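You operate a simulated robot arm through the tools that you are given. There is no shell and no other tool. Be economical: measure what you need, move in short steps, check, and stop when the job is done.

You run a simulated robot arm. Do the job below in one go: nothing can be reset, and whatever is moved stays where it is left.

JOB
Take the short cream core and put it on the silver sheet. Put the small purple core in the clear bag. Fetch the core from the clear side of the core bench and stand it on top of the green roll there. Push the grey drawer of the core bench shut. Close the blue drawer of the core bench. Turn the blue knob to 0. Fetch the orange wad and set it on top of the blue roll on the top of the mixing bench. Take the grey can marked "grease" from the top of the mixing bench and put it on the open shelf of the mixing bench. Open the white door with the silver handle, take the crushed core and leave it on the shelf behind the white doors and shut the door again. Take the small green can and put it on the top of the mixing bench. Fetch the small orange can and stand it on the pink card. Do these in any order. Set down upright: short cream core, small purple core, core, grey can, small green can, small orange can.

Only the result counts: the job must be done as asked and must still hold three seconds after the hand-in. Knocking over, shifting, dropping, spilling or breaking anything else fails it. Flat cloth is picked up by pressing the open fingertips on it (5 to 10 N) and closing them slowly along it; thin cloth reads only 2 to 8 mm in the jaws.

ROBOT AND FRAMES
A 6-joint arm with a fingered hand on a trunk, on a base that drives. Base frame: it is fixed to the floor where the robot stands at the start and does not move with it; the origin is under the middle of the robot, x ahead of it, y to its left, z up; the surface under the hand at the start is at about z = 0.8. Readings come in m, degrees, newtons and seconds.
With the tool pointing down near the work surface it reaches from about 0.36 to 0.76 m from the robot's upright axis, wherever it stands. Its first joint turns from -166.0 to 166.0 degrees. Places, roughly: blue drawer of the core bench [1.1, -0.6, 0.7]; blue knob [-0.6, -3.2, 1]; blue roll (11x12x10 cm) [-2.7, -7.1, 0.8]; clear bag (20x20x10 cm) [-2.6, -0.8, 0.8]; core [0.5, 0.75, 1]; crushed core (11x9x20 cm) [-2.9, -7.5, 0.9]; green roll (11x12x10 cm) [0.5, 0.3, 0.8]; grey can [-3, -7.25, 0.75]; grey drawer of the core bench [1.1, -0.6, 0.5]; open shelf of the mixing bench [-2.8, -7.5, 0.5]; orange wad (7x7x6 cm) [-2.9, -6.9, 0.8]; pink card (13x9x3 cm) [-2.9, -8.2, 0.8]; shelf behind the white doors (80x22 cm) [-2.92, -5.98, 0.56]; short cream core (9x9x11 cm) [0.5, 0.1, 0.9]; silver sheet (11x15x1 cm) [0.5, -0.1, 0.8]; small green can (8x8x13 cm) [-2.7, -7.5, 0.5]; small orange can (8x8x13 cm) [-2.7, -8, 0.9]; small purple core (5x5x6 cm) [0.8, 0.5, 0.8]; top of the mixing bench [-2.8, -7.5, 0.8]; white door with the silver handle [-2.8, -6.2, 0.5]. Payload 4 kg.
The tool frame sits at the grasp point between the pads (the TCP): z along the fingers, y along the line on which they close. The tips reach 0.026 m beyond it. The gripper opens to 0.148 m. The gripper's body begins 0.073 m behind the TCP. The gripper is a hand of 3 fingers: y runs from the thumb to the fingers, the wrist lies at [0, 0, -0.239] in the tool frame.
Orientation is that of the tool frame in the base frame, as a unit quaternion [x, y, z, w]. With the fingers straight down and closing along the base's y, the tool's x points along the base's -x, its y along +y and its z along -z.

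CONTROLS
- The arm moves only by the tool apply_moves. Its argument "motion" is a list of rows, each a list of 6 numbers: the shift along the tool's x, y, z in cm, then the turn, a rotation vector about the tool's x, y, z in degrees. In form: [[x, y, z, ax, ay, az], ...]. A call has 1 to 12 rows; each row shifts and turns the commanded pose from where the row before left it, along the tool's axes as they then stand. Rows are played at 5 a second. More than 0.05 m and 8.6 degrees between two rows, and nothing of the call is played. A pose out of reach is approached as far as the arm can. The call stops where the force on the tool passes 40 N (or 10 N more than at its start, if that is more) or the arm is blocked; 0.2 s more then pass. In this call time passes only in rows, and 0.2 s behind the last. It gives the time, the measured TCP pose, the force on the tool (base axes), the opening and the grip force at its end, in the units of the frame above (readings bear some noise), with the torque about the TCP (base axes, N m) and any sound that the robot's microphone picked up.
- Cameras (640 x 400 px; columns grow to the right, rows downward): "scene" is now at [0.0255, 0.1916, 1.5428]; the picture's right is [0.32, -0.95, 0.00], its down [-0.69, -0.23, -0.69] and it looks along [0.65, 0.22, -0.73] (base axes); focal length 280 px, centre (320, 200). "wrist" rides on the gripper at [0.068, -0.039, -0.09] in the tool frame; the picture's right is [0.50, 0.87, 0.00], its down [-0.66, 0.38, -0.65] and it looks along [-0.57, 0.33, 0.76] (tool axes); focal length 222 px, centre (320, 200). There is no depth. A picture from a camera that has moved, and an enlarged one, comes with that camera's place and axes in the base frame and with its lens. The place of the scene camera against the robot may be out by one fixed shift of up to 0.012 m in any direction.
- get_image(camera): a new picture of that camera. It takes no simulated time.
- raise_lower(by): slides the trunk up (or, below 0, down) by that many m; the arm and the scene camera ride with it, the base frame stays. It gives what a move gives, with no picture.
- steer(legs): drives the robot by 1 to 6 legs, each [ahead, left, turn to the left] in m, m and degrees, along the robot's own axes; the way and the turn of a leg run together, so that a leg with both is an arc; at most 1.5 m and 180 degrees a leg. The arm and the cameras ride along, it lands a little off, and it stops where it bumps. It gives what a move gives.
- curl_fingers(finger1, finger2, thumb_bend): sets how far each is bent, from 0 (flat) to 1 (curled in); at 0.3 the hand is open as for a grip, at 0.7 the pads meet at the TCP. One left out holds its place. A second passes; each finger stops where it meets its share of the squeeze, and holds until it gets a number again. It is the only way to open and close the hand. It gives what a move gives, with no picture; readings hold the bend of each and the force on the fingers (four entries, about 0 where the hand has none), thumb and palm.
- head_to(pan, tilt): turns the head with the scene camera to pan (to the left, within 155 degrees either way) and tilt (down, from -29 to 69), counted from straight ahead of the robot. It gives what a move gives.
- close_up(camera, box): a new picture of the part [left, top, right, bottom] of that camera's present view, enlarged. It takes no simulated time.
- finish_job(): hands the job in; it is judged then, once.

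Go step by step. Nothing tells you exact positions but the pictures and the camera data: compare them with the known pose of the tool, close in by small moves and look again before you grip or let go. The budget is 535 turns and 310 pictures, counting those below and the enlarged ones. Unless the task says otherwise, let go and move clear before handing in.

The tools are called after "Call:" by a JSON object that holds its "fn" and its "kwargs". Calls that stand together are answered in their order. apply_moves: Moves the arm, as the interface text tells. Its arguments: {"type":"object","properties":{"motion":{"type":"array"}},"required":["motion"]} The other tools are called the same way: raise_lower (by) slides the trunk up or down; curl_fingers (finger1, finger2, thumb_bend) moves the fingers one by one; steer (legs) drives the base; head_to (pan, tilt) turns the head that bears the scene camera; get_image (camera) takes a picture; close_up (camera, box) takes an enlarged picture of a part of a camera's view; finish_job () hands the job in.

At the start:

```text
time_s: 0.0
ee_pos: [0.4218, 0.258, 1.251]
orientation: [0.0, 1.0, 0.0, 0.001]
wrist_force: [-0.2, -1.0, -0.1]
torque: [0.0, 0.01, 0.01]
finger_gap: 0.1476
grip_force: 0.1
shape: jaw
bend: [0.3, 0.3, 0.3]
finger forces: [0.0, 0.0, 0.0, 0.0, 0.0, 0.0]
trunk travel left (down, up): [-0.5, 0.09]
robot x, y, heading: [0.0003, -0.0003, -0.1]
head pan, tilt: [18.5, 46.6]
```

scene: 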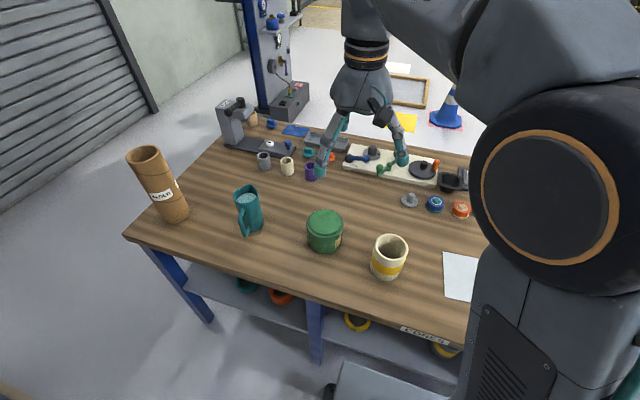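
wrist: 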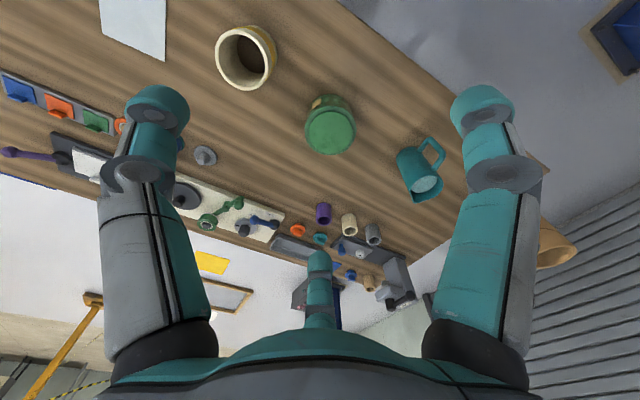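

I see the core bench with the tall cardboard core, mug, green roll, cream core and white sheet. I'll take a closer look at these and at the right side of the bench first.

Call:
{"fn": "close_up", "kwargs": {"camera": "scene", "box": [110, 80, 510, 330]}}

Call:
{"fn": "head_to", "kwargs": {"pan": -35, "tilt": 45}}

Call:
{"fn": "get_image", "kwargs": {"camera": "scene"}}

```text
1.60 times, centred on (310, 205) of scene
camera zoom: at [0.0255, 0.1916, 1.5428], right [0.32, -0.95, 0.0], down [-0.69, -0.23, -0.69], along [0.65, 0.22, -0.73], focal length 448 px, centre (336, 192)
```

zoom: 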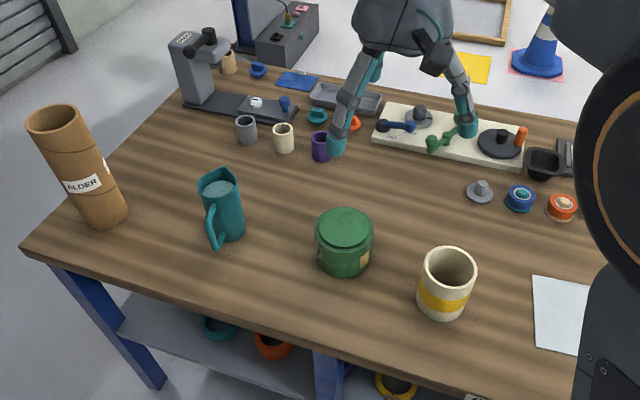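

```text
time_s: 1.2
ee_pos: [0.4219, 0.258, 1.2511]
orientation: [0.0, 1.0, 0.0, 0.0]
wrist_force: [-0.2, 0.7, 0.2]
torque: [0.0, 0.01, 0.0]
finger_gap: 0.1478
grip_force: 0.0
shape: jaw
bend: [0.3, 0.3, 0.3]
finger forces: [0.0, 0.0, 0.1, 0.0, 0.1, 0.1]
trunk travel left (down, up): [-0.5, 0.09]
robot x, y, heading: [0.001, -0.0036, -0.1]
head pan, tilt: [-35.0, 45.0]
```

```text
306 pictures are left
camera scene: at [0.0164, 0.1196, 1.5451], right [-0.57, -0.82, 0.0], down [-0.58, 0.41, -0.71], along [0.58, -0.41, -0.71], focal length 280 px, centre (320, 200)
```

scene: 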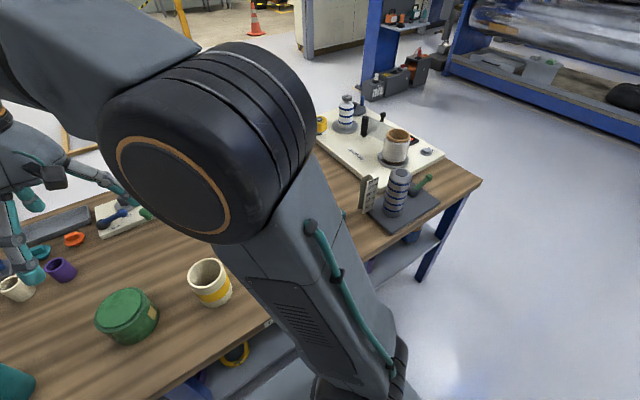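

The objects sit at roughly the given places; the cream core appears near (0.475, 0.144). I'll bring the hand above it.

Call:
{"fn": "apply_moves", "kwargs": {"motion": [[-1.06, -2.28, 4, 0, 0, 0], [-1.06, -2.28, 4, 0, 0, 0], [-1.06, -2.28, 4, 0, 0, 0], [-1.06, -2.28, 4, 0, 0, 0], [-1.06, -2.28, 4, 0, 0, 0]]}}

Call:
{"fn": "get_image", "kwargs": {"camera": "wrist"}}

Call:
{"fn": "head_to", "kwargs": {"pan": 10, "tilt": 55}}

Call:
{"fn": "get_image", "kwargs": {"camera": "scene"}}

```text
time_s: 2.4
ee_pos: [0.4765, 0.1436, 1.0521]
orientation: [0.0, 1.0, 0.001, 0.0]
wrist_force: [0.5, -0.9, -0.3]
torque: [-0.01, 0.02, -0.02]
finger_gap: 0.1479
grip_force: 0.0
shape: jaw
bend: [0.3, 0.3, 0.3]
finger forces: [0.0, 0.1, 0.1, 0.1, 0.0, 0.1]
trunk travel left (down, up): [-0.5, 0.09]
robot x, y, heading: [0.0012, -0.0029, 0.1]
head pan, tilt: [-35.0, 45.0]
```

```text
305 pictures are left
camera wrist: at [0.408, 0.1047, 1.1415], right [-0.5, 0.87, 0.0], down [0.66, 0.38, 0.65], along [0.57, 0.33, -0.76], focal length 222 px, centre (320, 200)
```

wrist: 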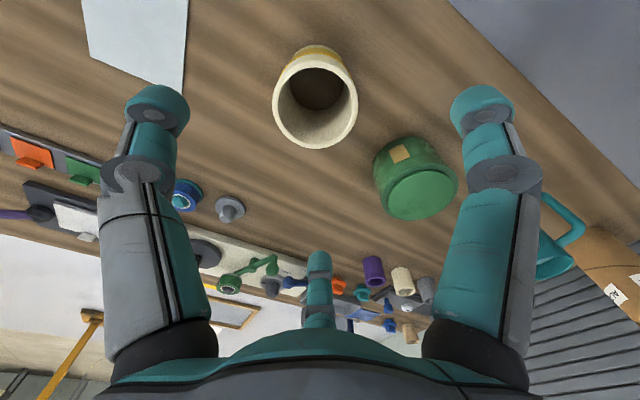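

```text
time_s: 3.5
ee_pos: [0.4751, 0.144, 1.0526]
orientation: [0.0, 1.0, -0.001, -0.001]
wrist_force: [-0.3, -0.4, 0.9]
torque: [0.0, 0.0, -0.01]
finger_gap: 0.1481
grip_force: 0.1
shape: jaw
bend: [0.3, 0.3, 0.3]
finger forces: [0.1, 0.0, 0.0, 0.0, 0.0, 0.0]
trunk travel left (down, up): [-0.5, 0.09]
robot x, y, heading: [-0.0007, -0.0044, 0.2]
head pan, tilt: [10.0, 55.0]
```

```text
304 pictures are left
camera scene: at [0.0208, 0.1786, 1.5316], right [0.17, -0.98, 0.0], down [-0.81, -0.14, -0.57], along [0.57, 0.1, -0.82], focal length 280 px, centre (320, 200)
```

scene: 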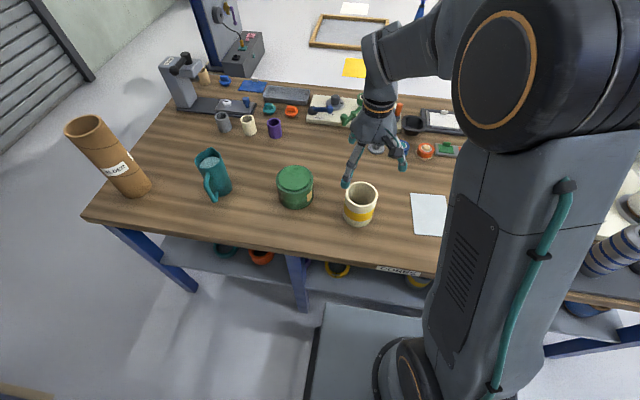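

The cream core is about at (0.475, 0.140), almost directly under the hand. I'll descend straight around it and look.

Call:
{"fn": "apply_moves", "kwargs": {"motion": [[0, -0.4, 4, 0, 0, 0], [0, 0, 4, 0, 0, 0], [0, 0, 4, 0, 0, 0], [0, 0, 3, 0, 0, 0]]}}

Call:
{"fn": "get_image", "kwargs": {"camera": "wrist"}}

Call:
{"fn": "close_up", "kwargs": {"camera": "scene", "box": [240, 100, 480, 250]}}

```text
time_s: 4.5
ee_pos: [0.4731, 0.1393, 0.9028]
orientation: [0.0, 1.0, 0.001, 0.001]
wrist_force: [0.6, 0.1, 0.5]
torque: [0.0, 0.01, 0.02]
finger_gap: 0.148
grip_force: 0.0
shape: jaw
bend: [0.3, 0.3, 0.3]
finger forces: [0.0, 0.0, 0.0, 0.0, 0.1, 0.0]
trunk travel left (down, up): [-0.5, 0.09]
robot x, y, heading: [0.0024, -0.0008, -0.1]
head pan, tilt: [10.0, 55.0]
```

```text
303 pictures are left
camera wrist: at [0.4062, 0.1012, 0.9933], right [-0.5, 0.87, 0.0], down [0.66, 0.38, 0.65], along [0.57, 0.33, -0.76], focal length 222 px, centre (320, 200)
```

wrist: 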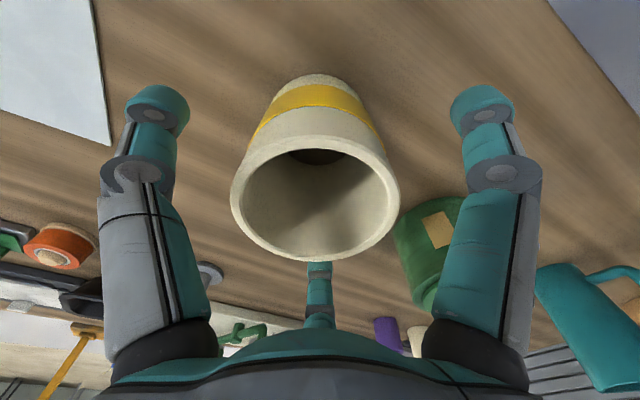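

```text
2.67 times, centred on (360, 175) of scene
camera zoom: at [0.0208, 0.1787, 1.5317], right [0.17, -0.98, 0.0], down [-0.81, -0.14, -0.57], along [0.56, 0.1, -0.82], focal length 747 px, centre (213, 267)
```

zoom: 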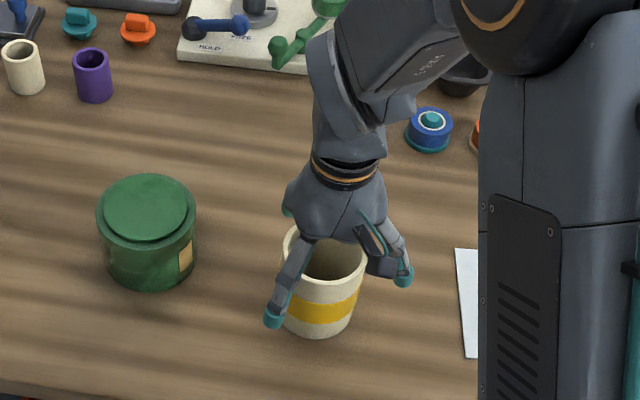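

The core's rim is at about (0.471, 0.137, 0.905), between the fingers. I'll lower 4.5 cm and close.

Call:
{"fn": "apply_moves", "kwargs": {"motion": [[0.2, -0.2, 2.5, 0, 0, 0], [0, 0, 2, 0, 0, 0]]}}

Call:
{"fn": "curl_fingers", "kwargs": {"finger1": 0.7, "finger2": 0.7, "thumb_bend": 0.7}}

Call:
{"fn": "get_image", "kwargs": {"camera": "wrist"}}

```text
time_s: 5.1
ee_pos: [0.471, 0.1366, 0.8552]
orientation: [0.001, 1.0, 0.0, 0.0]
wrist_force: [0.5, 0.5, 0.7]
torque: [-0.01, 0.01, -0.01]
finger_gap: 0.1479
grip_force: 0.0
shape: jaw
bend: [0.3, 0.3, 0.3]
finger forces: [0.1, 0.0, 0.1, 0.1, 0.6, 0.0]
trunk travel left (down, up): [-0.5, 0.09]
robot x, y, heading: [0.0026, -0.0003, 0.1]
head pan, tilt: [10.0, 55.0]
```

```text
time_s: 6.1
ee_pos: [0.4722, 0.1375, 0.8562]
orientation: [0.001, 1.0, 0.001, 0.002]
wrist_force: [2.1, -3.4, 16.5]
torque: [-0.75, -0.13, 0.07]
finger_gap: 0.068
grip_force: 58.0
shape: fingers
bend: [0.41, 0.43, 0.6]
finger forces: [37.5, 32.2, 0.0, 0.1, 46.6, 0.1]
trunk travel left (down, up): [-0.5, 0.09]
robot x, y, heading: [-0.0031, 0.0002, 0.2]
head pan, tilt: [10.0, 55.0]
```

```text
301 pictures are left
camera wrist: at [0.4038, 0.0979, 0.9465], right [-0.5, 0.87, 0.0], down [0.65, 0.38, 0.66], along [0.57, 0.33, -0.76], focal length 222 px, centre (320, 200)
```

wrist: 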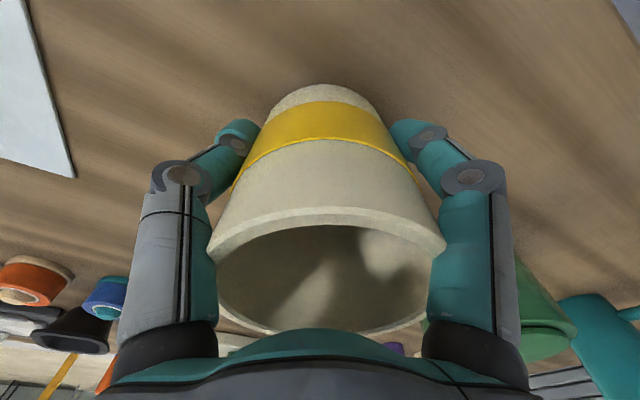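

Gripped firmly. From the wrist views the sheet's far-left corner is at (0.585, −0.018), so its centre is about (0.51, −0.073); I lift and carry there.

Call:
{"fn": "apply_moves", "kwargs": {"motion": [[0, 0, -2, 0, 0, 0], [0, 0, -4, 0, 0, 0], [-0.8, -4.2, 0, 0, 0, 0], [-0.8, -4.2, 0, 0, 0, 0], [-0.8, -4.2, 0, 0, 0, 0], [-0.8, -4.2, 0, 0, 0, 0], [-0.7, -4.3, 0, 0, 0, 0]]}}

Call:
{"fn": "get_image", "kwargs": {"camera": "wrist"}}

Call:
{"fn": "get_image", "kwargs": {"camera": "scene"}}

```text
time_s: 7.7
ee_pos: [0.5126, -0.0754, 0.9179]
orientation: [0.0, 1.0, 0.0, 0.0]
wrist_force: [0.5, -1.2, -1.9]
torque: [-0.02, 0.0, 0.03]
finger_gap: 0.0676
grip_force: 49.0
shape: fingers
bend: [0.41, 0.43, 0.61]
finger forces: [34.9, 28.8, 0.1, 0.0, 33.9, 0.0]
trunk travel left (down, up): [-0.5, 0.09]
robot x, y, heading: [0.002, 0.0022, 0.0]
head pan, tilt: [10.0, 55.0]
```

```text
300 pictures are left
camera wrist: at [0.4453, -0.1135, 1.0081], right [-0.5, 0.87, 0.0], down [0.66, 0.38, 0.65], along [0.57, 0.33, -0.76], focal length 222 px, centre (320, 200)
```

wrist: 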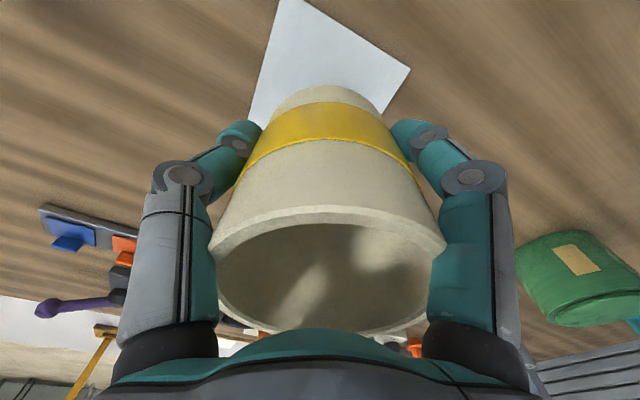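

```text
299 pictures are left
camera scene: at [0.0209, 0.1786, 1.5316], right [0.17, -0.98, 0.0], down [-0.81, -0.14, -0.57], along [0.56, 0.1, -0.82], focal length 280 px, centre (320, 200)
```

scene: 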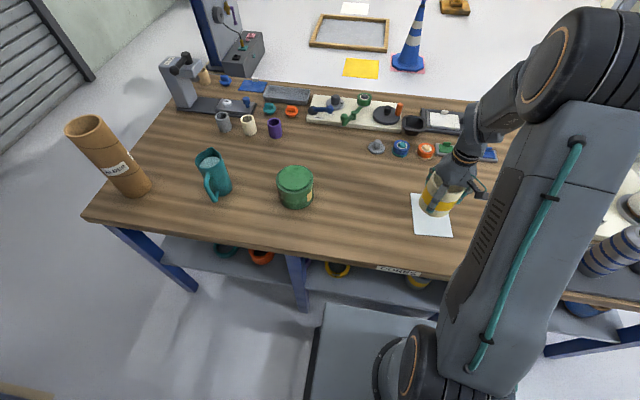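

The sheet centre from its corners is about (0.52, −0.079). I shift slightly and lower the core onto it.

Call:
{"fn": "apply_moves", "kwargs": {"motion": [[-0.8, -0.4, 0, 0, 0, 0], [0, 0, 3, 0, 0, 0], [0, 0, 2, 0, 0, 0], [0, 0, 0.5, 0, 0, 0]]}}

Call:
{"fn": "get_image", "kwargs": {"camera": "wrist"}}

```text
time_s: 8.7
ee_pos: [0.5216, -0.0776, 0.8621]
orientation: [0.0, 1.0, 0.0, 0.0]
wrist_force: [-0.3, 0.1, -1.1]
torque: [-0.03, 0.01, 0.04]
finger_gap: 0.0678
grip_force: 48.5
shape: fingers
bend: [0.41, 0.43, 0.61]
finger forces: [34.5, 28.2, 0.0, 0.0, 33.0, 0.0]
trunk travel left (down, up): [-0.5, 0.09]
robot x, y, heading: [0.0032, 0.0002, -0.1]
head pan, tilt: [10.0, 55.0]
```

```text
298 pictures are left
camera wrist: at [0.4523, -0.1165, 0.9531], right [-0.5, 0.87, 0.0], down [0.66, 0.38, 0.65], along [0.57, 0.33, -0.76], focal length 222 px, centre (320, 200)
```

wrist: 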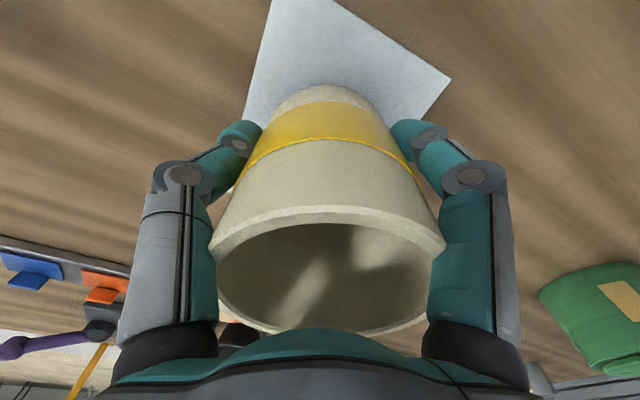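

Call:
{"fn": "apply_moves", "kwargs": {"motion": [[0, 0, 0.2, 0, 0, 0], [0, 0, 0.2, 0, 0, 0]]}}

```text
time_s: 9.3
ee_pos: [0.5202, -0.0785, 0.8609]
orientation: [0.0, 1.0, 0.001, 0.002]
wrist_force: [-0.6, 1.6, 15.6]
torque: [-0.58, 0.01, -0.03]
finger_gap: 0.0679
grip_force: 53.1
shape: fingers
bend: [0.41, 0.43, 0.61]
finger forces: [38.8, 30.8, 0.1, 0.0, 36.7, 0.0]
trunk travel left (down, up): [-0.5, 0.09]
robot x, y, heading: [0.001, 0.0028, -0.3]
head pan, tilt: [10.0, 55.0]
```

It has made contact with the sheet. I open the hand, then rise straight up.

Call:
{"fn": "curl_fingers", "kwargs": {"finger1": 0.3, "finger2": 0.3, "thumb_bend": 0.3}}

Call:
{"fn": "apply_moves", "kwargs": {"motion": [[0, 0, -4, 0, 0, 0], [0, 0, -4, 0, 0, 0], [0, 0, -5, 0, 0, 0], [0, 0, -5, 0, 0, 0]]}}

Call:
{"fn": "get_image", "kwargs": {"camera": "wrist"}}

Call:
{"fn": "get_image", "kwargs": {"camera": "scene"}}

```text
time_s: 10.3
ee_pos: [0.5188, -0.0778, 0.8571]
orientation: [0.0, 1.0, 0.0, -0.001]
wrist_force: [-1.9, 0.5, 1.9]
torque: [0.02, 0.0, -0.03]
finger_gap: 0.1268
grip_force: 0.7
shape: fingers
bend: [0.3, 0.3, 0.3]
finger forces: [2.1, 0.5, 0.1, 0.1, 0.0, 0.1]
trunk travel left (down, up): [-0.5, 0.09]
robot x, y, heading: [-0.0035, 0.0013, 0.3]
head pan, tilt: [10.0, 55.0]
```

```text
time_s: 11.3
ee_pos: [0.5173, -0.0749, 1.0403]
orientation: [0.0, 1.0, 0.0, 0.001]
wrist_force: [0.0, 0.1, 0.4]
torque: [0.04, 0.03, -0.02]
finger_gap: 0.127
grip_force: 0.1
shape: fingers
bend: [0.3, 0.3, 0.3]
finger forces: [0.0, 0.0, 0.0, 0.0, 0.0, 0.0]
trunk travel left (down, up): [-0.5, 0.09]
robot x, y, heading: [0.0032, -0.0019, -0.0]
head pan, tilt: [10.0, 55.0]
```

```text
297 pictures are left
camera wrist: at [0.4496, -0.1141, 1.1306], right [-0.5, 0.87, 0.0], down [0.66, 0.38, 0.65], along [0.57, 0.33, -0.76], focal length 222 px, centre (320, 200)
```

wrist: 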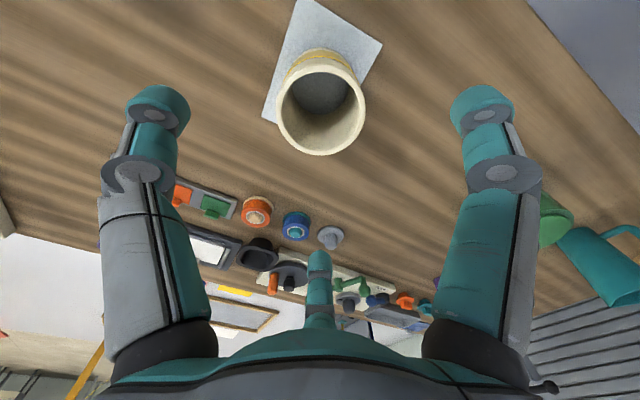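

```text
296 pictures are left
camera scene: at [0.0205, 0.1787, 1.5316], right [0.17, -0.98, 0.0], down [-0.81, -0.14, -0.57], along [0.56, 0.1, -0.82], focal length 280 px, centre (320, 200)
```

scene: 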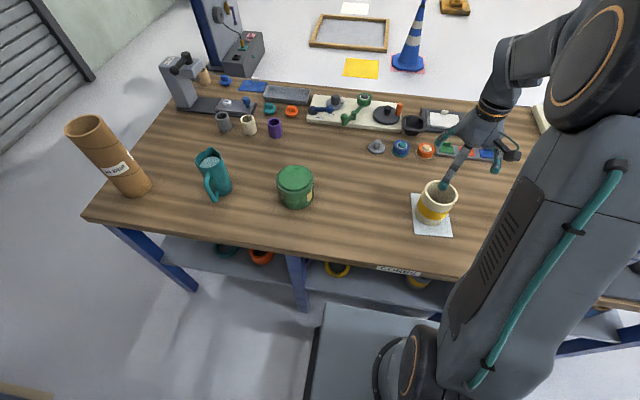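

The cream core stands on the sheet. Next is the tall core: I raise the hand and drive left 0.4 m to get within reach of it.

Call:
{"fn": "apply_moves", "kwargs": {"motion": [[1, 0, -4.5, 0, 0, 0], [1, 0, -4.5, 0, 0, 0], [1, 0, -4.5, 0, 0, 0], [1, 0, -4.5, 0, 0, 0], [1, 0, -4.5, 0, 0, 0]]}}

Call:
{"fn": "steer", "kwargs": {"legs": [[0, 0.4, 0]]}}

Call:
{"fn": "get_image", "kwargs": {"camera": "scene"}}

Call:
{"fn": "get_image", "kwargs": {"camera": "wrist"}}

```text
time_s: 12.5
ee_pos: [0.4666, -0.077, 1.265]
orientation: [0.0, 1.0, 0.0, 0.0]
wrist_force: [0.2, -0.6, 0.5]
torque: [0.01, 0.01, 0.0]
finger_gap: 0.1271
grip_force: 0.0
shape: fingers
bend: [0.3, 0.3, 0.3]
finger forces: [0.1, 0.0, 0.0, 0.0, 0.0, 0.1]
trunk travel left (down, up): [-0.5, 0.09]
robot x, y, heading: [0.0031, 0.0007, 0.2]
head pan, tilt: [10.0, 55.0]
```

```text
time_s: 15.1
ee_pos: [0.4676, 0.3289, 1.2644]
orientation: [-0.002, 1.0, 0.0, 0.0]
wrist_force: [0.1, -0.7, -0.1]
torque: [-0.01, 0.03, 0.01]
finger_gap: 0.1273
grip_force: 0.0
shape: fingers
bend: [0.3, 0.3, 0.3]
finger forces: [0.1, 0.0, 0.1, 0.1, 0.1, 0.1]
trunk travel left (down, up): [-0.5, 0.09]
robot x, y, heading: [-0.001, 0.4033, 0.4]
head pan, tilt: [10.0, 55.0]
```

```text
295 pictures are left
camera scene: at [0.0184, 0.5823, 1.5316], right [0.18, -0.98, 0.0], down [-0.81, -0.15, -0.57], along [0.56, 0.1, -0.82], focal length 280 px, centre (320, 200)
```

scene: 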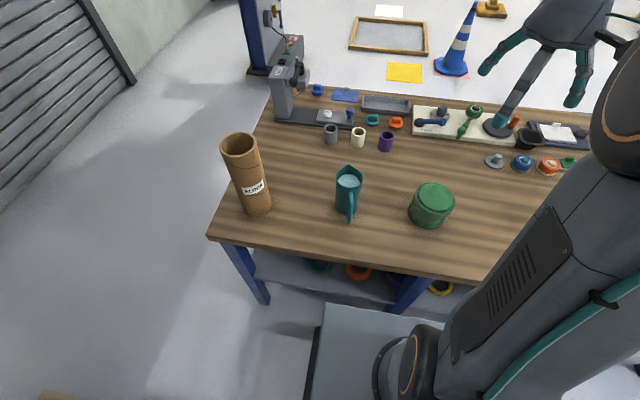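

```text
294 pictures are left
camera wrist: at [0.3995, 0.2904, 1.3539], right [-0.5, 0.86, 0.0], down [0.65, 0.38, 0.65], along [0.56, 0.33, -0.76], focal length 222 px, centre (320, 200)
```

wrist: 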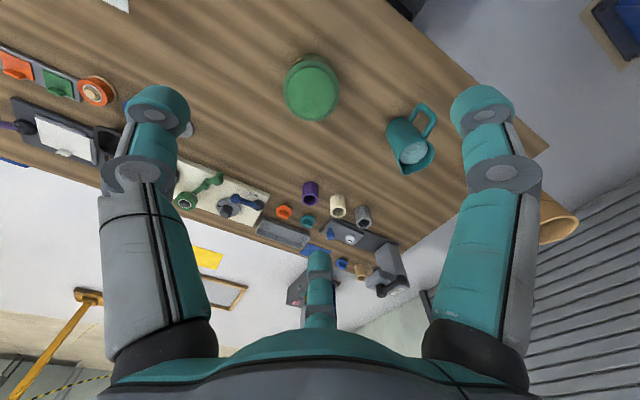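

The tall core's base appears near (0.44, 0.855), height about 27 cm. I move the hand close over it to check with the wrist camera.

Call:
{"fn": "apply_moves", "kwargs": {"motion": [[0.3, 4.7, 0, 0, 0, 0], [0.3, 4.7, 0, 0, 0, 0], [0.3, 4.7, 0, 0, 0, 0], [0.3, 4.7, 0, 0, 0, 0], [0.3, 4.7, 0, 0, 0, 0], [0.3, 4.7, 0, 0, 0, 0], [0.3, 4.7, 0, 0, 0, 0], [0.3, 4.7, 0, 0, 0, 0], [0.3, 4.7, 0, 0, 0, 0], [0, 4.7, 0, 0, 0, 0]]}}

Call:
{"fn": "get_image", "kwargs": {"camera": "wrist"}}

Call:
{"fn": "get_image", "kwargs": {"camera": "scene"}}

```text
time_s: 17.2
ee_pos: [0.4394, 0.8001, 1.2635]
orientation: [-0.002, 1.0, 0.0, 0.0]
wrist_force: [0.0, -0.2, 0.2]
torque: [-0.01, -0.01, 0.01]
finger_gap: 0.127
grip_force: 0.1
shape: fingers
bend: [0.3, 0.3, 0.3]
finger forces: [0.0, 0.0, 0.0, 0.1, 0.0, 0.0]
trunk travel left (down, up): [-0.5, 0.09]
robot x, y, heading: [0.0018, 0.3999, 0.1]
head pan, tilt: [10.0, 55.0]
```

```text
293 pictures are left
camera wrist: at [0.3709, 0.7617, 1.3553], right [-0.5, 0.86, 0.0], down [0.65, 0.38, 0.65], along [0.56, 0.33, -0.76], focal length 222 px, centre (320, 200)
```

wrist: 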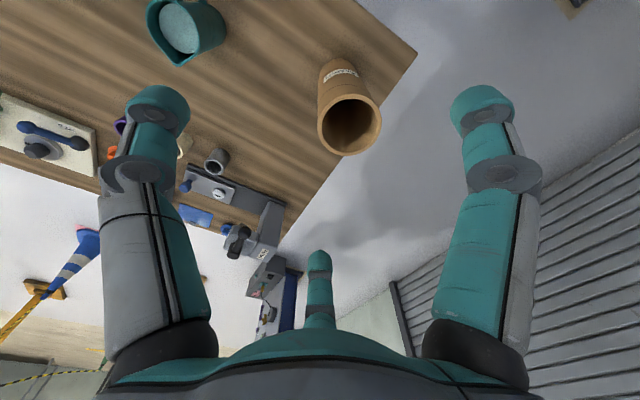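

```text
292 pictures are left
camera scene: at [0.019, 0.583, 1.5315], right [0.18, -0.98, 0.0], down [-0.81, -0.15, -0.57], along [0.56, 0.1, -0.82], focal length 280 px, centre (320, 200)
```

scene: 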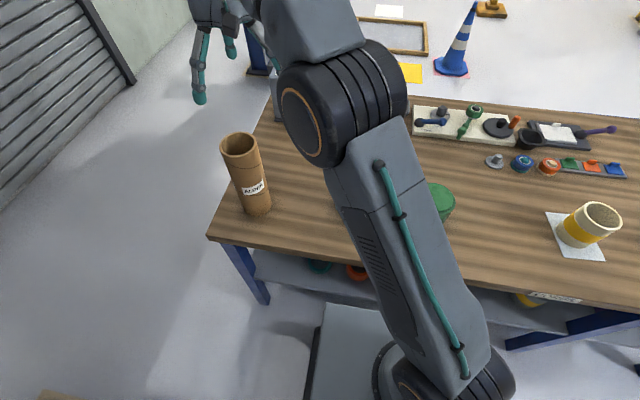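

The core's rim is near (0.444, 0.853), top about z 1.07–1.1, diameter ~8.5 cm. I go above and lower partway.

Call:
{"fn": "apply_moves", "kwargs": {"motion": [[-0.2, 2.7, 2, 0, 0, 0], [-0.2, 2.6, 3, 0, 0, 0], [0, 0, 4, 0, 0, 0], [0, 0, 3.5, 0, 0, 0]]}}

Call:
{"fn": "get_image", "kwargs": {"camera": "wrist"}}

Call:
{"fn": "get_image", "kwargs": {"camera": "scene"}}

```text
time_s: 18.2
ee_pos: [0.441, 0.8542, 1.1386]
orientation: [-0.002, 1.0, 0.001, 0.0]
wrist_force: [0.4, 0.1, 0.7]
torque: [-0.02, 0.01, -0.04]
finger_gap: 0.1271
grip_force: 0.0
shape: fingers
bend: [0.3, 0.3, 0.3]
finger forces: [0.0, 0.0, 0.0, 0.0, 0.0, 0.0]
trunk travel left (down, up): [-0.5, 0.09]
robot x, y, heading: [-0.0026, 0.4042, 0.5]
head pan, tilt: [10.0, 55.0]
```

```text
291 pictures are left
camera wrist: at [0.3736, 0.8155, 1.2293], right [-0.5, 0.86, 0.0], down [0.65, 0.38, 0.65], along [0.56, 0.33, -0.76], focal length 222 px, centre (320, 200)
```

wrist: 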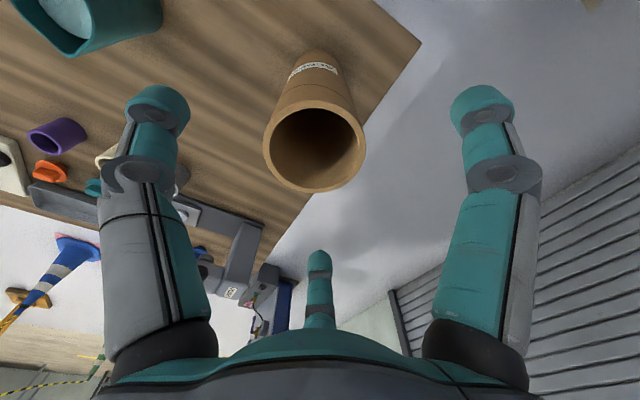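

```text
290 pictures are left
camera scene: at [0.0183, 0.582, 1.5317], right [0.18, -0.98, 0.0], down [-0.81, -0.15, -0.57], along [0.56, 0.1, -0.82], focal length 280 px, centre (320, 200)
```

scene: 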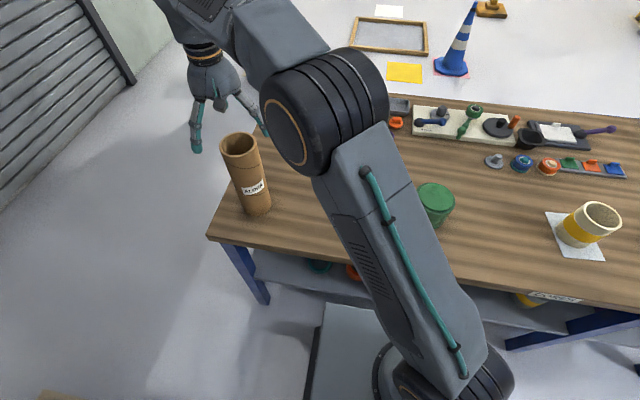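

Centred within a few mm; I descend 7 cm more and check.

Call:
{"fn": "apply_moves", "kwargs": {"motion": [[-0.1, -0.3, 2.5, 0, 0, 0], [0, 0, 2.5, 0, 0, 0], [0, 0, 2, 0, 0, 0]]}}

Call:
{"fn": "get_image", "kwargs": {"camera": "wrist"}}

Call:
{"fn": "close_up", "kwargs": {"camera": "scene", "box": [160, 60, 320, 240]}}

```text
time_s: 19.1
ee_pos: [0.4414, 0.8497, 1.0693]
orientation: [-0.002, 1.0, 0.001, 0.001]
wrist_force: [-0.8, -0.7, -0.1]
torque: [-0.01, 0.0, -0.04]
finger_gap: 0.1269
grip_force: 0.0
shape: fingers
bend: [0.3, 0.3, 0.3]
finger forces: [0.1, 0.1, 0.0, 0.0, 0.1, 0.1]
trunk travel left (down, up): [-0.5, 0.09]
robot x, y, heading: [-0.0024, 0.4031, 0.1]
head pan, tilt: [10.0, 55.0]
```

```text
289 pictures are left
camera wrist: at [0.3742, 0.8102, 1.1592], right [-0.5, 0.86, 0.0], down [0.65, 0.38, 0.65], along [0.56, 0.33, -0.76], focal length 222 px, centre (320, 200)
```

wrist: 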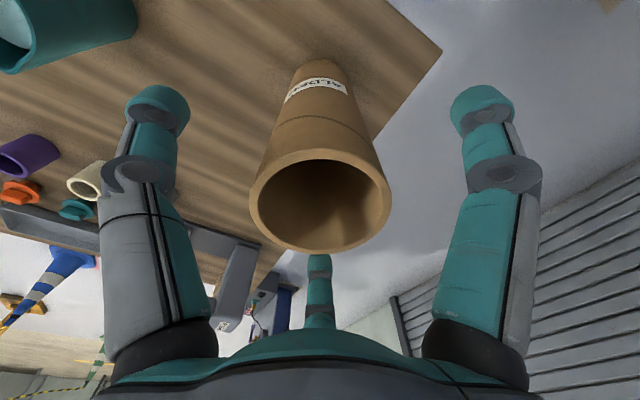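

```text
2.22 times, centred on (240, 150) of scene
camera zoom: at [0.0185, 0.5823, 1.5316], right [0.18, -0.98, 0.0], down [-0.81, -0.15, -0.57], along [0.56, 0.1, -0.82], focal length 623 px, centre (498, 311)
```

zoom: 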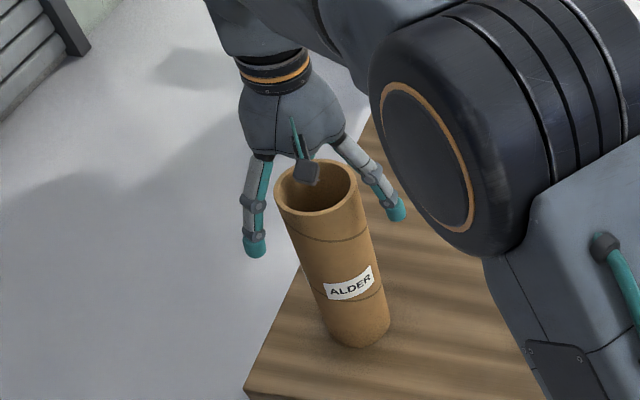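

Well centred on the core now; I lower 4.5 cm and grip.

Call:
{"fn": "apply_moves", "kwargs": {"motion": [[0, 0, 2.5, 0, 0, 0], [0, 0, 2, 0, 0, 0]]}}

Call:
{"fn": "curl_fingers", "kwargs": {"finger1": 0.7, "finger2": 0.7, "thumb_bend": 0.7}}

Call:
{"fn": "get_image", "kwargs": {"camera": "wrist"}}

```text
time_s: 19.6
ee_pos: [0.4426, 0.8489, 1.0253]
orientation: [-0.003, 1.0, 0.002, 0.001]
wrist_force: [2.0, 0.4, 5.3]
torque: [0.13, -0.26, 0.01]
finger_gap: 0.1272
grip_force: 2.5
shape: fingers
bend: [0.3, 0.28, 0.3]
finger forces: [0.0, 5.1, 0.0, 0.0, 0.0, 0.0]
trunk travel left (down, up): [-0.5, 0.09]
robot x, y, heading: [0.0, 0.4011, 0.3]
head pan, tilt: [10.0, 55.0]
```

```text
time_s: 20.6
ee_pos: [0.4421, 0.8488, 1.0231]
orientation: [-0.002, 1.0, 0.0, -0.001]
wrist_force: [-0.1, 0.8, -0.9]
torque: [-0.02, 0.02, 0.0]
finger_gap: 0.0626
grip_force: 19.4
shape: fingers
bend: [0.49, 0.45, 0.54]
finger forces: [10.9, 12.0, 0.0, 0.0, 16.0, 0.0]
trunk travel left (down, up): [-0.5, 0.09]
robot x, y, heading: [0.0015, 0.4017, 0.2]
head pan, tilt: [10.0, 55.0]
```

```text
287 pictures are left
camera wrist: at [0.3745, 0.8109, 1.1142], right [-0.5, 0.86, 0.0], down [0.65, 0.38, 0.65], along [0.56, 0.33, -0.76], focal length 222 px, centre (320, 200)
```

wrist: 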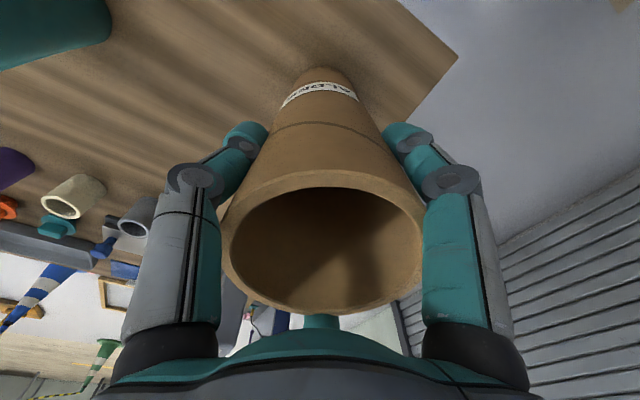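

Gripped at 19 N. I lift 18 cm and carry it over to above the green roll at about (0.508, 0.332).

Call:
{"fn": "apply_moves", "kwargs": {"motion": [[0, 0, -2, 0, 0, 0], [0, 0, -4, 0, 0, 0], [0, 0, -4, 0, 0, 0], [0, 0, -4, 0, 0, 0], [0, 0, -4, 0, 0, 0]]}}

Call:
{"fn": "apply_moves", "kwargs": {"motion": [[-0.6, -4.3, 0, 0, 0, 0], [-0.6, -4.3, 0, 0, 0, 0], [-0.6, -4.3, 0, 0, 0, 0], [-0.6, -4.3, 0, 0, 0, 0], [-0.6, -4.3, 0, 0, 0, 0], [-0.6, -4.3, 0, 0, 0, 0], [-0.6, -4.3, 0, 0, 0, 0], [-0.6, -4.3, 0, 0, 0, 0], [-0.6, -4.3, 0, 0, 0, 0], [-0.6, -4.3, 0, 0, 0, 0], [-0.6, -4.3, 0, 0, 0, 0], [0, -4.3, 0, 0, 0, 0]]}}

Call:
{"fn": "get_image", "kwargs": {"camera": "wrist"}}

Call:
{"fn": "get_image", "kwargs": {"camera": "scene"}}

```text
time_s: 21.9
ee_pos: [0.4431, 0.8519, 1.2022]
orientation: [-0.003, 1.0, 0.0, 0.0]
wrist_force: [-0.3, -0.3, -2.4]
torque: [-0.01, 0.02, 0.0]
finger_gap: 0.0624
grip_force: 19.3
shape: fingers
bend: [0.49, 0.45, 0.54]
finger forces: [10.7, 12.1, 0.1, 0.0, 15.6, 0.0]
trunk travel left (down, up): [-0.5, 0.09]
robot x, y, heading: [-0.0005, 0.4054, 0.4]
head pan, tilt: [10.0, 55.0]
```

```text
time_s: 24.4
ee_pos: [0.5124, 0.3334, 1.2047]
orientation: [-0.002, 1.0, 0.001, 0.0]
wrist_force: [-0.1, 0.2, -3.3]
torque: [-0.01, 0.04, -0.01]
finger_gap: 0.0623
grip_force: 18.1
shape: fingers
bend: [0.49, 0.45, 0.54]
finger forces: [10.0, 11.8, 0.2, 0.0, 15.0, 0.0]
trunk travel left (down, up): [-0.5, 0.09]
robot x, y, heading: [-0.0014, 0.4073, 0.1]
head pan, tilt: [10.0, 55.0]
```

```text
286 pictures are left
camera wrist: at [0.4439, 0.2937, 1.2941], right [-0.5, 0.86, 0.0], down [0.65, 0.38, 0.65], along [0.56, 0.33, -0.76], focal length 222 px, centre (320, 200)
```

wrist: 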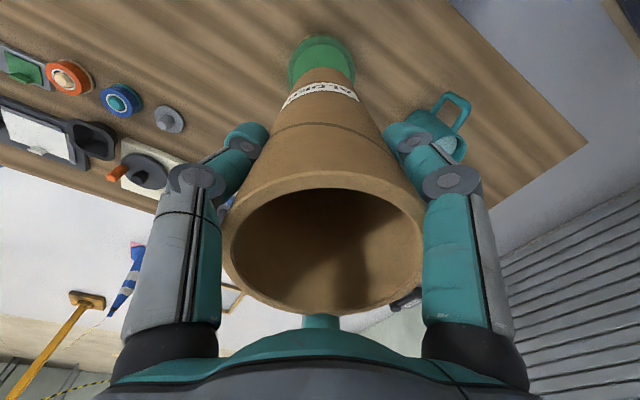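

```text
285 pictures are left
camera scene: at [0.0187, 0.5819, 1.5317], right [0.18, -0.98, 0.0], down [-0.81, -0.15, -0.57], along [0.56, 0.1, -0.82], focal length 280 px, centre (320, 200)
```

scene: 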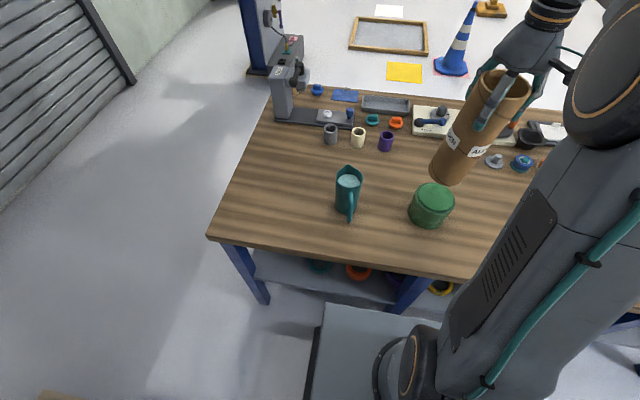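

The roll top is at about (0.507, 0.334), directly below the core. I lower 7 cm and check from the scene camera.

Call:
{"fn": "apply_moves", "kwargs": {"motion": [[0.4, 0, 2.5, 0, 0, 0], [0, 0, 2.5, 0, 0, 0], [0, 0, 2, 0, 0, 0]]}}

Call:
{"fn": "get_image", "kwargs": {"camera": "wrist"}}

Call:
{"fn": "close_up", "kwargs": {"camera": "scene", "box": [360, 60, 560, 250]}}

```text
time_s: 25.2
ee_pos: [0.5074, 0.3339, 1.134]
orientation: [-0.002, 1.0, 0.001, 0.0]
wrist_force: [-0.7, -0.6, -2.7]
torque: [-0.03, 0.03, -0.05]
finger_gap: 0.0622
grip_force: 18.1
shape: fingers
bend: [0.49, 0.45, 0.54]
finger forces: [10.1, 12.0, 0.0, 0.1, 15.0, 0.0]
trunk travel left (down, up): [-0.5, 0.09]
robot x, y, heading: [-0.003, 0.4048, 0.3]
head pan, tilt: [10.0, 55.0]
```

```text
284 pictures are left
camera wrist: at [0.4395, 0.2943, 1.2238], right [-0.5, 0.86, 0.0], down [0.65, 0.38, 0.65], along [0.56, 0.33, -0.76], focal length 222 px, centre (320, 200)
```

wrist: 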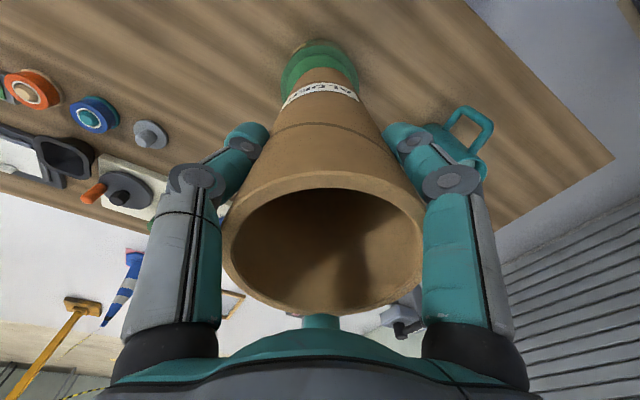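

```text
2.11 times, centred on (460, 155) of scene
camera zoom: at [0.0188, 0.5821, 1.5316], right [0.18, -0.98, 0.0], down [-0.81, -0.15, -0.57], along [0.56, 0.1, -0.82], focal length 590 px, centre (25, 295)
```

zoom: 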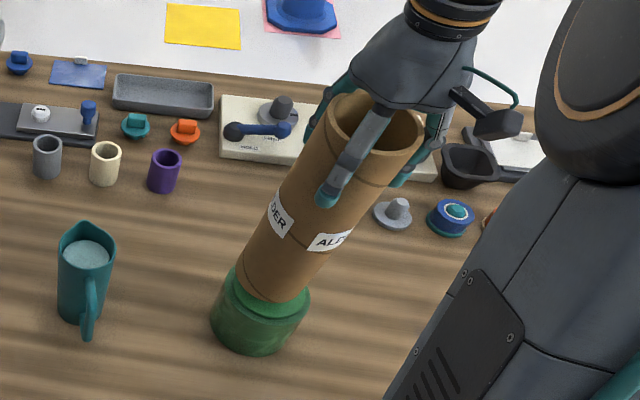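

The core is about 1 cm above the roll. I zoom in on the wrist view to check centring.

Call:
{"fn": "close_up", "kwargs": {"camera": "wrist", "box": [240, 10, 400, 110]}}

Call:
{"fn": "close_up", "kwargs": {"camera": "scene", "box": [400, 140, 480, 240]}}

```text
4.00 times, centred on (320, 60) of wrist
camera zoom: at [0.4395, 0.2943, 1.2238], right [-0.5, 0.86, 0.0], down [0.65, 0.38, 0.65], along [0.56, 0.33, -0.76], focal length 888 px, centre (320, 760)
```

zoom: 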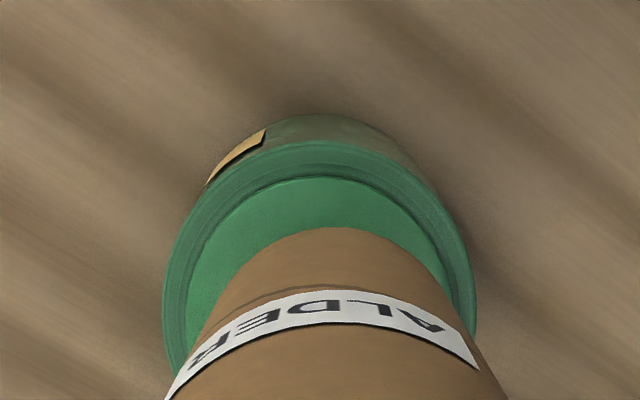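

```text
4.00 times, centred on (440, 190) of scene
camera zoom: at [0.0188, 0.5821, 1.5316], right [0.18, -0.98, 0.0], down [-0.81, -0.15, -0.57], along [0.56, 0.1, -0.82], focal length 1121 px, centre (-160, 240)
```

zoom: 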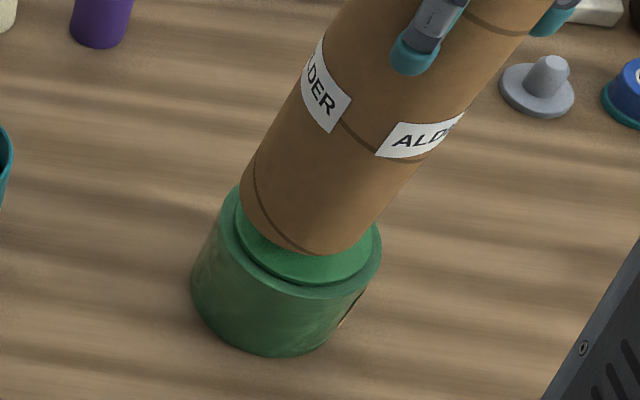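

The core sits about 8 mm too far in +x relative to the lid; I correct and lower gently to contact.

Call:
{"fn": "apply_moves", "kwargs": {"motion": [[0.8, -0.2, 0, 0, 0, 0], [0, 0, 0.4, 0, 0, 0], [0, 0, 0.3, 0, 0, 0]]}}

Call:
{"fn": "close_up", "kwargs": {"camera": "wrist", "box": [240, 10, 400, 110]}}

Call:
{"fn": "close_up", "kwargs": {"camera": "scene", "box": [400, 140, 480, 240]}}

```text
time_s: 26.1
ee_pos: [0.4997, 0.3316, 1.1262]
orientation: [-0.003, 1.0, 0.0, 0.0]
wrist_force: [-0.3, 0.0, -3.3]
torque: [-0.03, 0.04, 0.02]
finger_gap: 0.062
grip_force: 18.7
shape: fingers
bend: [0.49, 0.45, 0.54]
finger forces: [10.1, 11.9, 0.1, 0.1, 14.9, 0.0]
trunk travel left (down, up): [-0.5, 0.09]
robot x, y, heading: [-0.0002, 0.4037, 0.5]
head pan, tilt: [10.0, 55.0]
```

```text
4.00 times, centred on (320, 60) of wrist
camera zoom: at [0.4317, 0.293, 1.2165], right [-0.51, 0.86, 0.0], down [0.65, 0.38, 0.65], along [0.56, 0.33, -0.76], focal length 888 px, centre (320, 760)
```

zoom: 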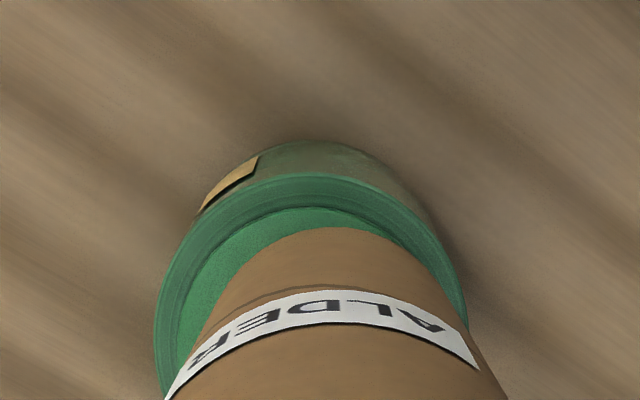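

```text
4.00 times, centred on (440, 190) of scene
camera zoom: at [0.0188, 0.5821, 1.5316], right [0.18, -0.98, 0.0], down [-0.81, -0.15, -0.57], along [0.56, 0.1, -0.82], focal length 1121 px, centre (-160, 240)
```

zoom: 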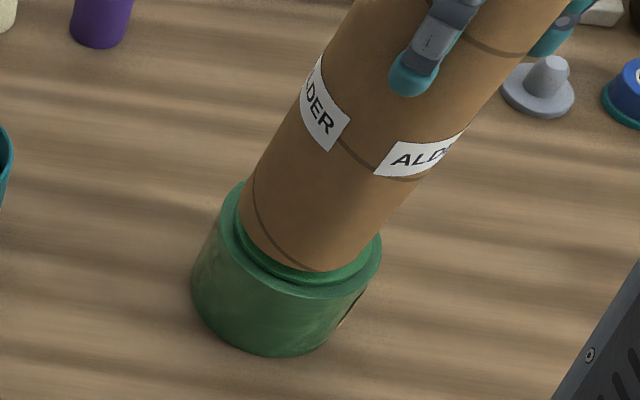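

It's within a few mm by both views; I make a small compromise shift and lower until contact.

Call:
{"fn": "apply_moves", "kwargs": {"motion": [[0.3, -0.35, 0, 0, 0, 0], [0, 0, 0.2, 0, 0, 0], [0, 0, 0.2, 0, 0, 0]]}}

```text
time_s: 26.9
ee_pos: [0.4956, 0.3269, 1.1229]
orientation: [-0.002, 1.0, 0.001, 0.001]
wrist_force: [-0.1, 0.0, -3.3]
torque: [-0.05, 0.01, -0.01]
finger_gap: 0.0621
grip_force: 18.6
shape: fingers
bend: [0.49, 0.45, 0.54]
finger forces: [10.0, 11.9, 0.0, 0.1, 15.1, 0.1]
trunk travel left (down, up): [-0.5, 0.09]
robot x, y, heading: [-0.0, 0.4061, 0.4]
head pan, tilt: [10.0, 55.0]
```

Call:
{"fn": "apply_moves", "kwargs": {"motion": [[0, 0, 0.2, 0, 0, 0], [0, 0, 0.2, 0, 0, 0]]}}

Call:
{"fn": "close_up", "kwargs": {"camera": "scene", "box": [400, 140, 480, 240]}}

Call:
{"fn": "close_up", "kwargs": {"camera": "wrist", "box": [240, 10, 400, 110]}}

```text
time_s: 27.4
ee_pos: [0.4947, 0.3278, 1.1181]
orientation: [-0.003, 1.0, 0.0, 0.0]
wrist_force: [-0.1, -0.2, -2.1]
torque: [-0.02, 0.02, -0.03]
finger_gap: 0.0621
grip_force: 18.8
shape: fingers
bend: [0.49, 0.45, 0.54]
finger forces: [10.1, 12.0, 0.0, 0.0, 15.0, 0.1]
trunk travel left (down, up): [-0.5, 0.09]
robot x, y, heading: [-0.0058, 0.4026, 0.3]
head pan, tilt: [10.0, 55.0]
```

```text
4.00 times, centred on (440, 190) of scene
camera zoom: at [0.0187, 0.5821, 1.5316], right [0.18, -0.98, 0.0], down [-0.81, -0.15, -0.57], along [0.56, 0.1, -0.82], focal length 1121 px, centre (-160, 240)
```

zoom: 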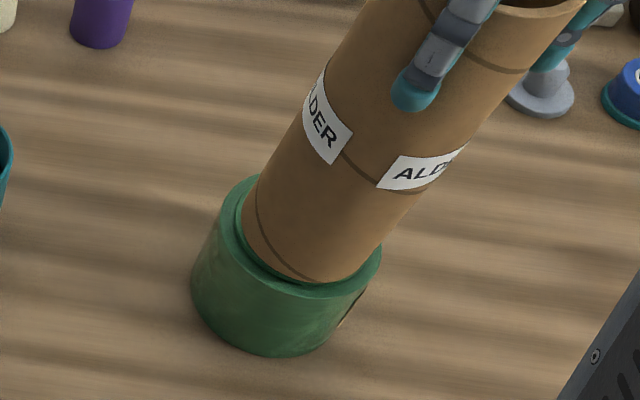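

```text
4.00 times, centred on (320, 60) of wrist
camera zoom: at [0.4283, 0.289, 1.2089], right [-0.51, 0.86, 0.0], down [0.65, 0.38, 0.65], along [0.56, 0.33, -0.76], focal length 888 px, centre (320, 760)
```

zoom: 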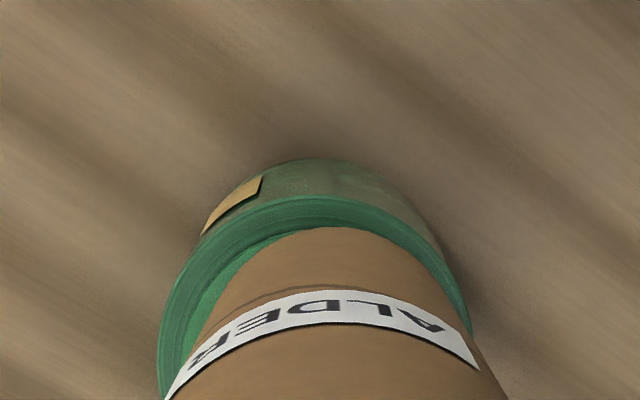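

Centred well enough in both views. I keep lowering in small steps until force shows contact.

Call:
{"fn": "apply_moves", "kwargs": {"motion": [[0, 0, 0.2, 0, 0, 0], [0, 0, 0.2, 0, 0, 0]]}}

```text
time_s: 28.1
ee_pos: [0.4966, 0.3289, 1.1154]
orientation: [-0.003, 1.0, 0.001, 0.0]
wrist_force: [0.8, 0.2, -2.0]
torque: [-0.03, 0.04, -0.04]
finger_gap: 0.0622
grip_force: 18.4
shape: fingers
bend: [0.49, 0.45, 0.54]
finger forces: [10.0, 12.0, 0.0, 0.0, 15.0, 0.0]
trunk travel left (down, up): [-0.5, 0.09]
robot x, y, heading: [-0.0009, 0.403, 0.3]
head pan, tilt: [10.0, 55.0]
```

Call:
{"fn": "apply_moves", "kwargs": {"motion": [[0, 0, 0.2, 0, 0, 0], [0, 0, 0.2, 0, 0, 0]]}}

```text
time_s: 28.6
ee_pos: [0.4975, 0.327, 1.1132]
orientation: [-0.003, 1.0, 0.0, 0.002]
wrist_force: [0.7, 0.4, 23.0]
torque: [-0.14, 0.08, 0.0]
finger_gap: 0.0618
grip_force: 21.5
shape: fingers
bend: [0.49, 0.45, 0.55]
finger forces: [11.1, 16.1, 0.0, 0.0, 16.0, 0.0]
trunk travel left (down, up): [-0.5, 0.09]
robot x, y, heading: [-0.0011, 0.4047, 0.6]
head pan, tilt: [10.0, 55.0]
```

Contact with 23 N. I back off slightly and open in two gentle stages.

Call:
{"fn": "apply_moves", "kwargs": {"motion": [[0, 0, -0.15, 0, 0, 0]]}}

Call:
{"fn": "curl_fingers", "kwargs": {"finger1": 0.44, "finger2": 0.4, "thumb_bend": 0.49}}

Call:
{"fn": "get_image", "kwargs": {"camera": "scene"}}

```text
time_s: 29.1
ee_pos: [0.4962, 0.3269, 1.1137]
orientation: [-0.002, 1.0, -0.001, 0.001]
wrist_force: [2.8, 0.9, 20.7]
torque: [-0.1, -0.11, 0.03]
finger_gap: 0.0618
grip_force: 21.0
shape: fingers
bend: [0.49, 0.45, 0.55]
finger forces: [10.8, 15.8, 0.1, 0.0, 15.7, 0.0]
trunk travel left (down, up): [-0.5, 0.09]
robot x, y, heading: [0.0011, 0.4019, 0.2]
head pan, tilt: [10.0, 55.0]
```

```text
time_s: 30.1
ee_pos: [0.4966, 0.328, 1.1131]
orientation: [-0.003, 1.0, 0.0, 0.0]
wrist_force: [0.5, -0.3, 0.2]
torque: [-0.02, -0.01, -0.03]
finger_gap: 0.073
grip_force: 0.2
shape: fingers
bend: [0.44, 0.4, 0.49]
finger forces: [0.1, 0.3, 0.1, 0.0, 0.0, 0.0]
trunk travel left (down, up): [-0.5, 0.09]
robot x, y, heading: [-0.0011, 0.402, 0.2]
head pan, tilt: [10.0, 55.0]
```

```text
276 pictures are left
camera scene: at [0.0184, 0.5822, 1.5316], right [0.18, -0.98, 0.0], down [-0.81, -0.15, -0.57], along [0.56, 0.1, -0.82], focal length 280 px, centre (320, 200)
```

scene: 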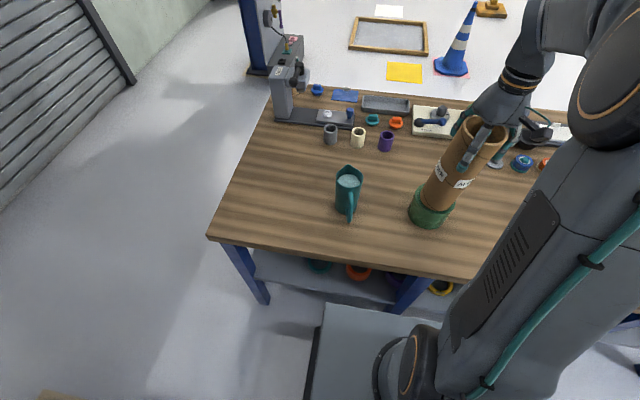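

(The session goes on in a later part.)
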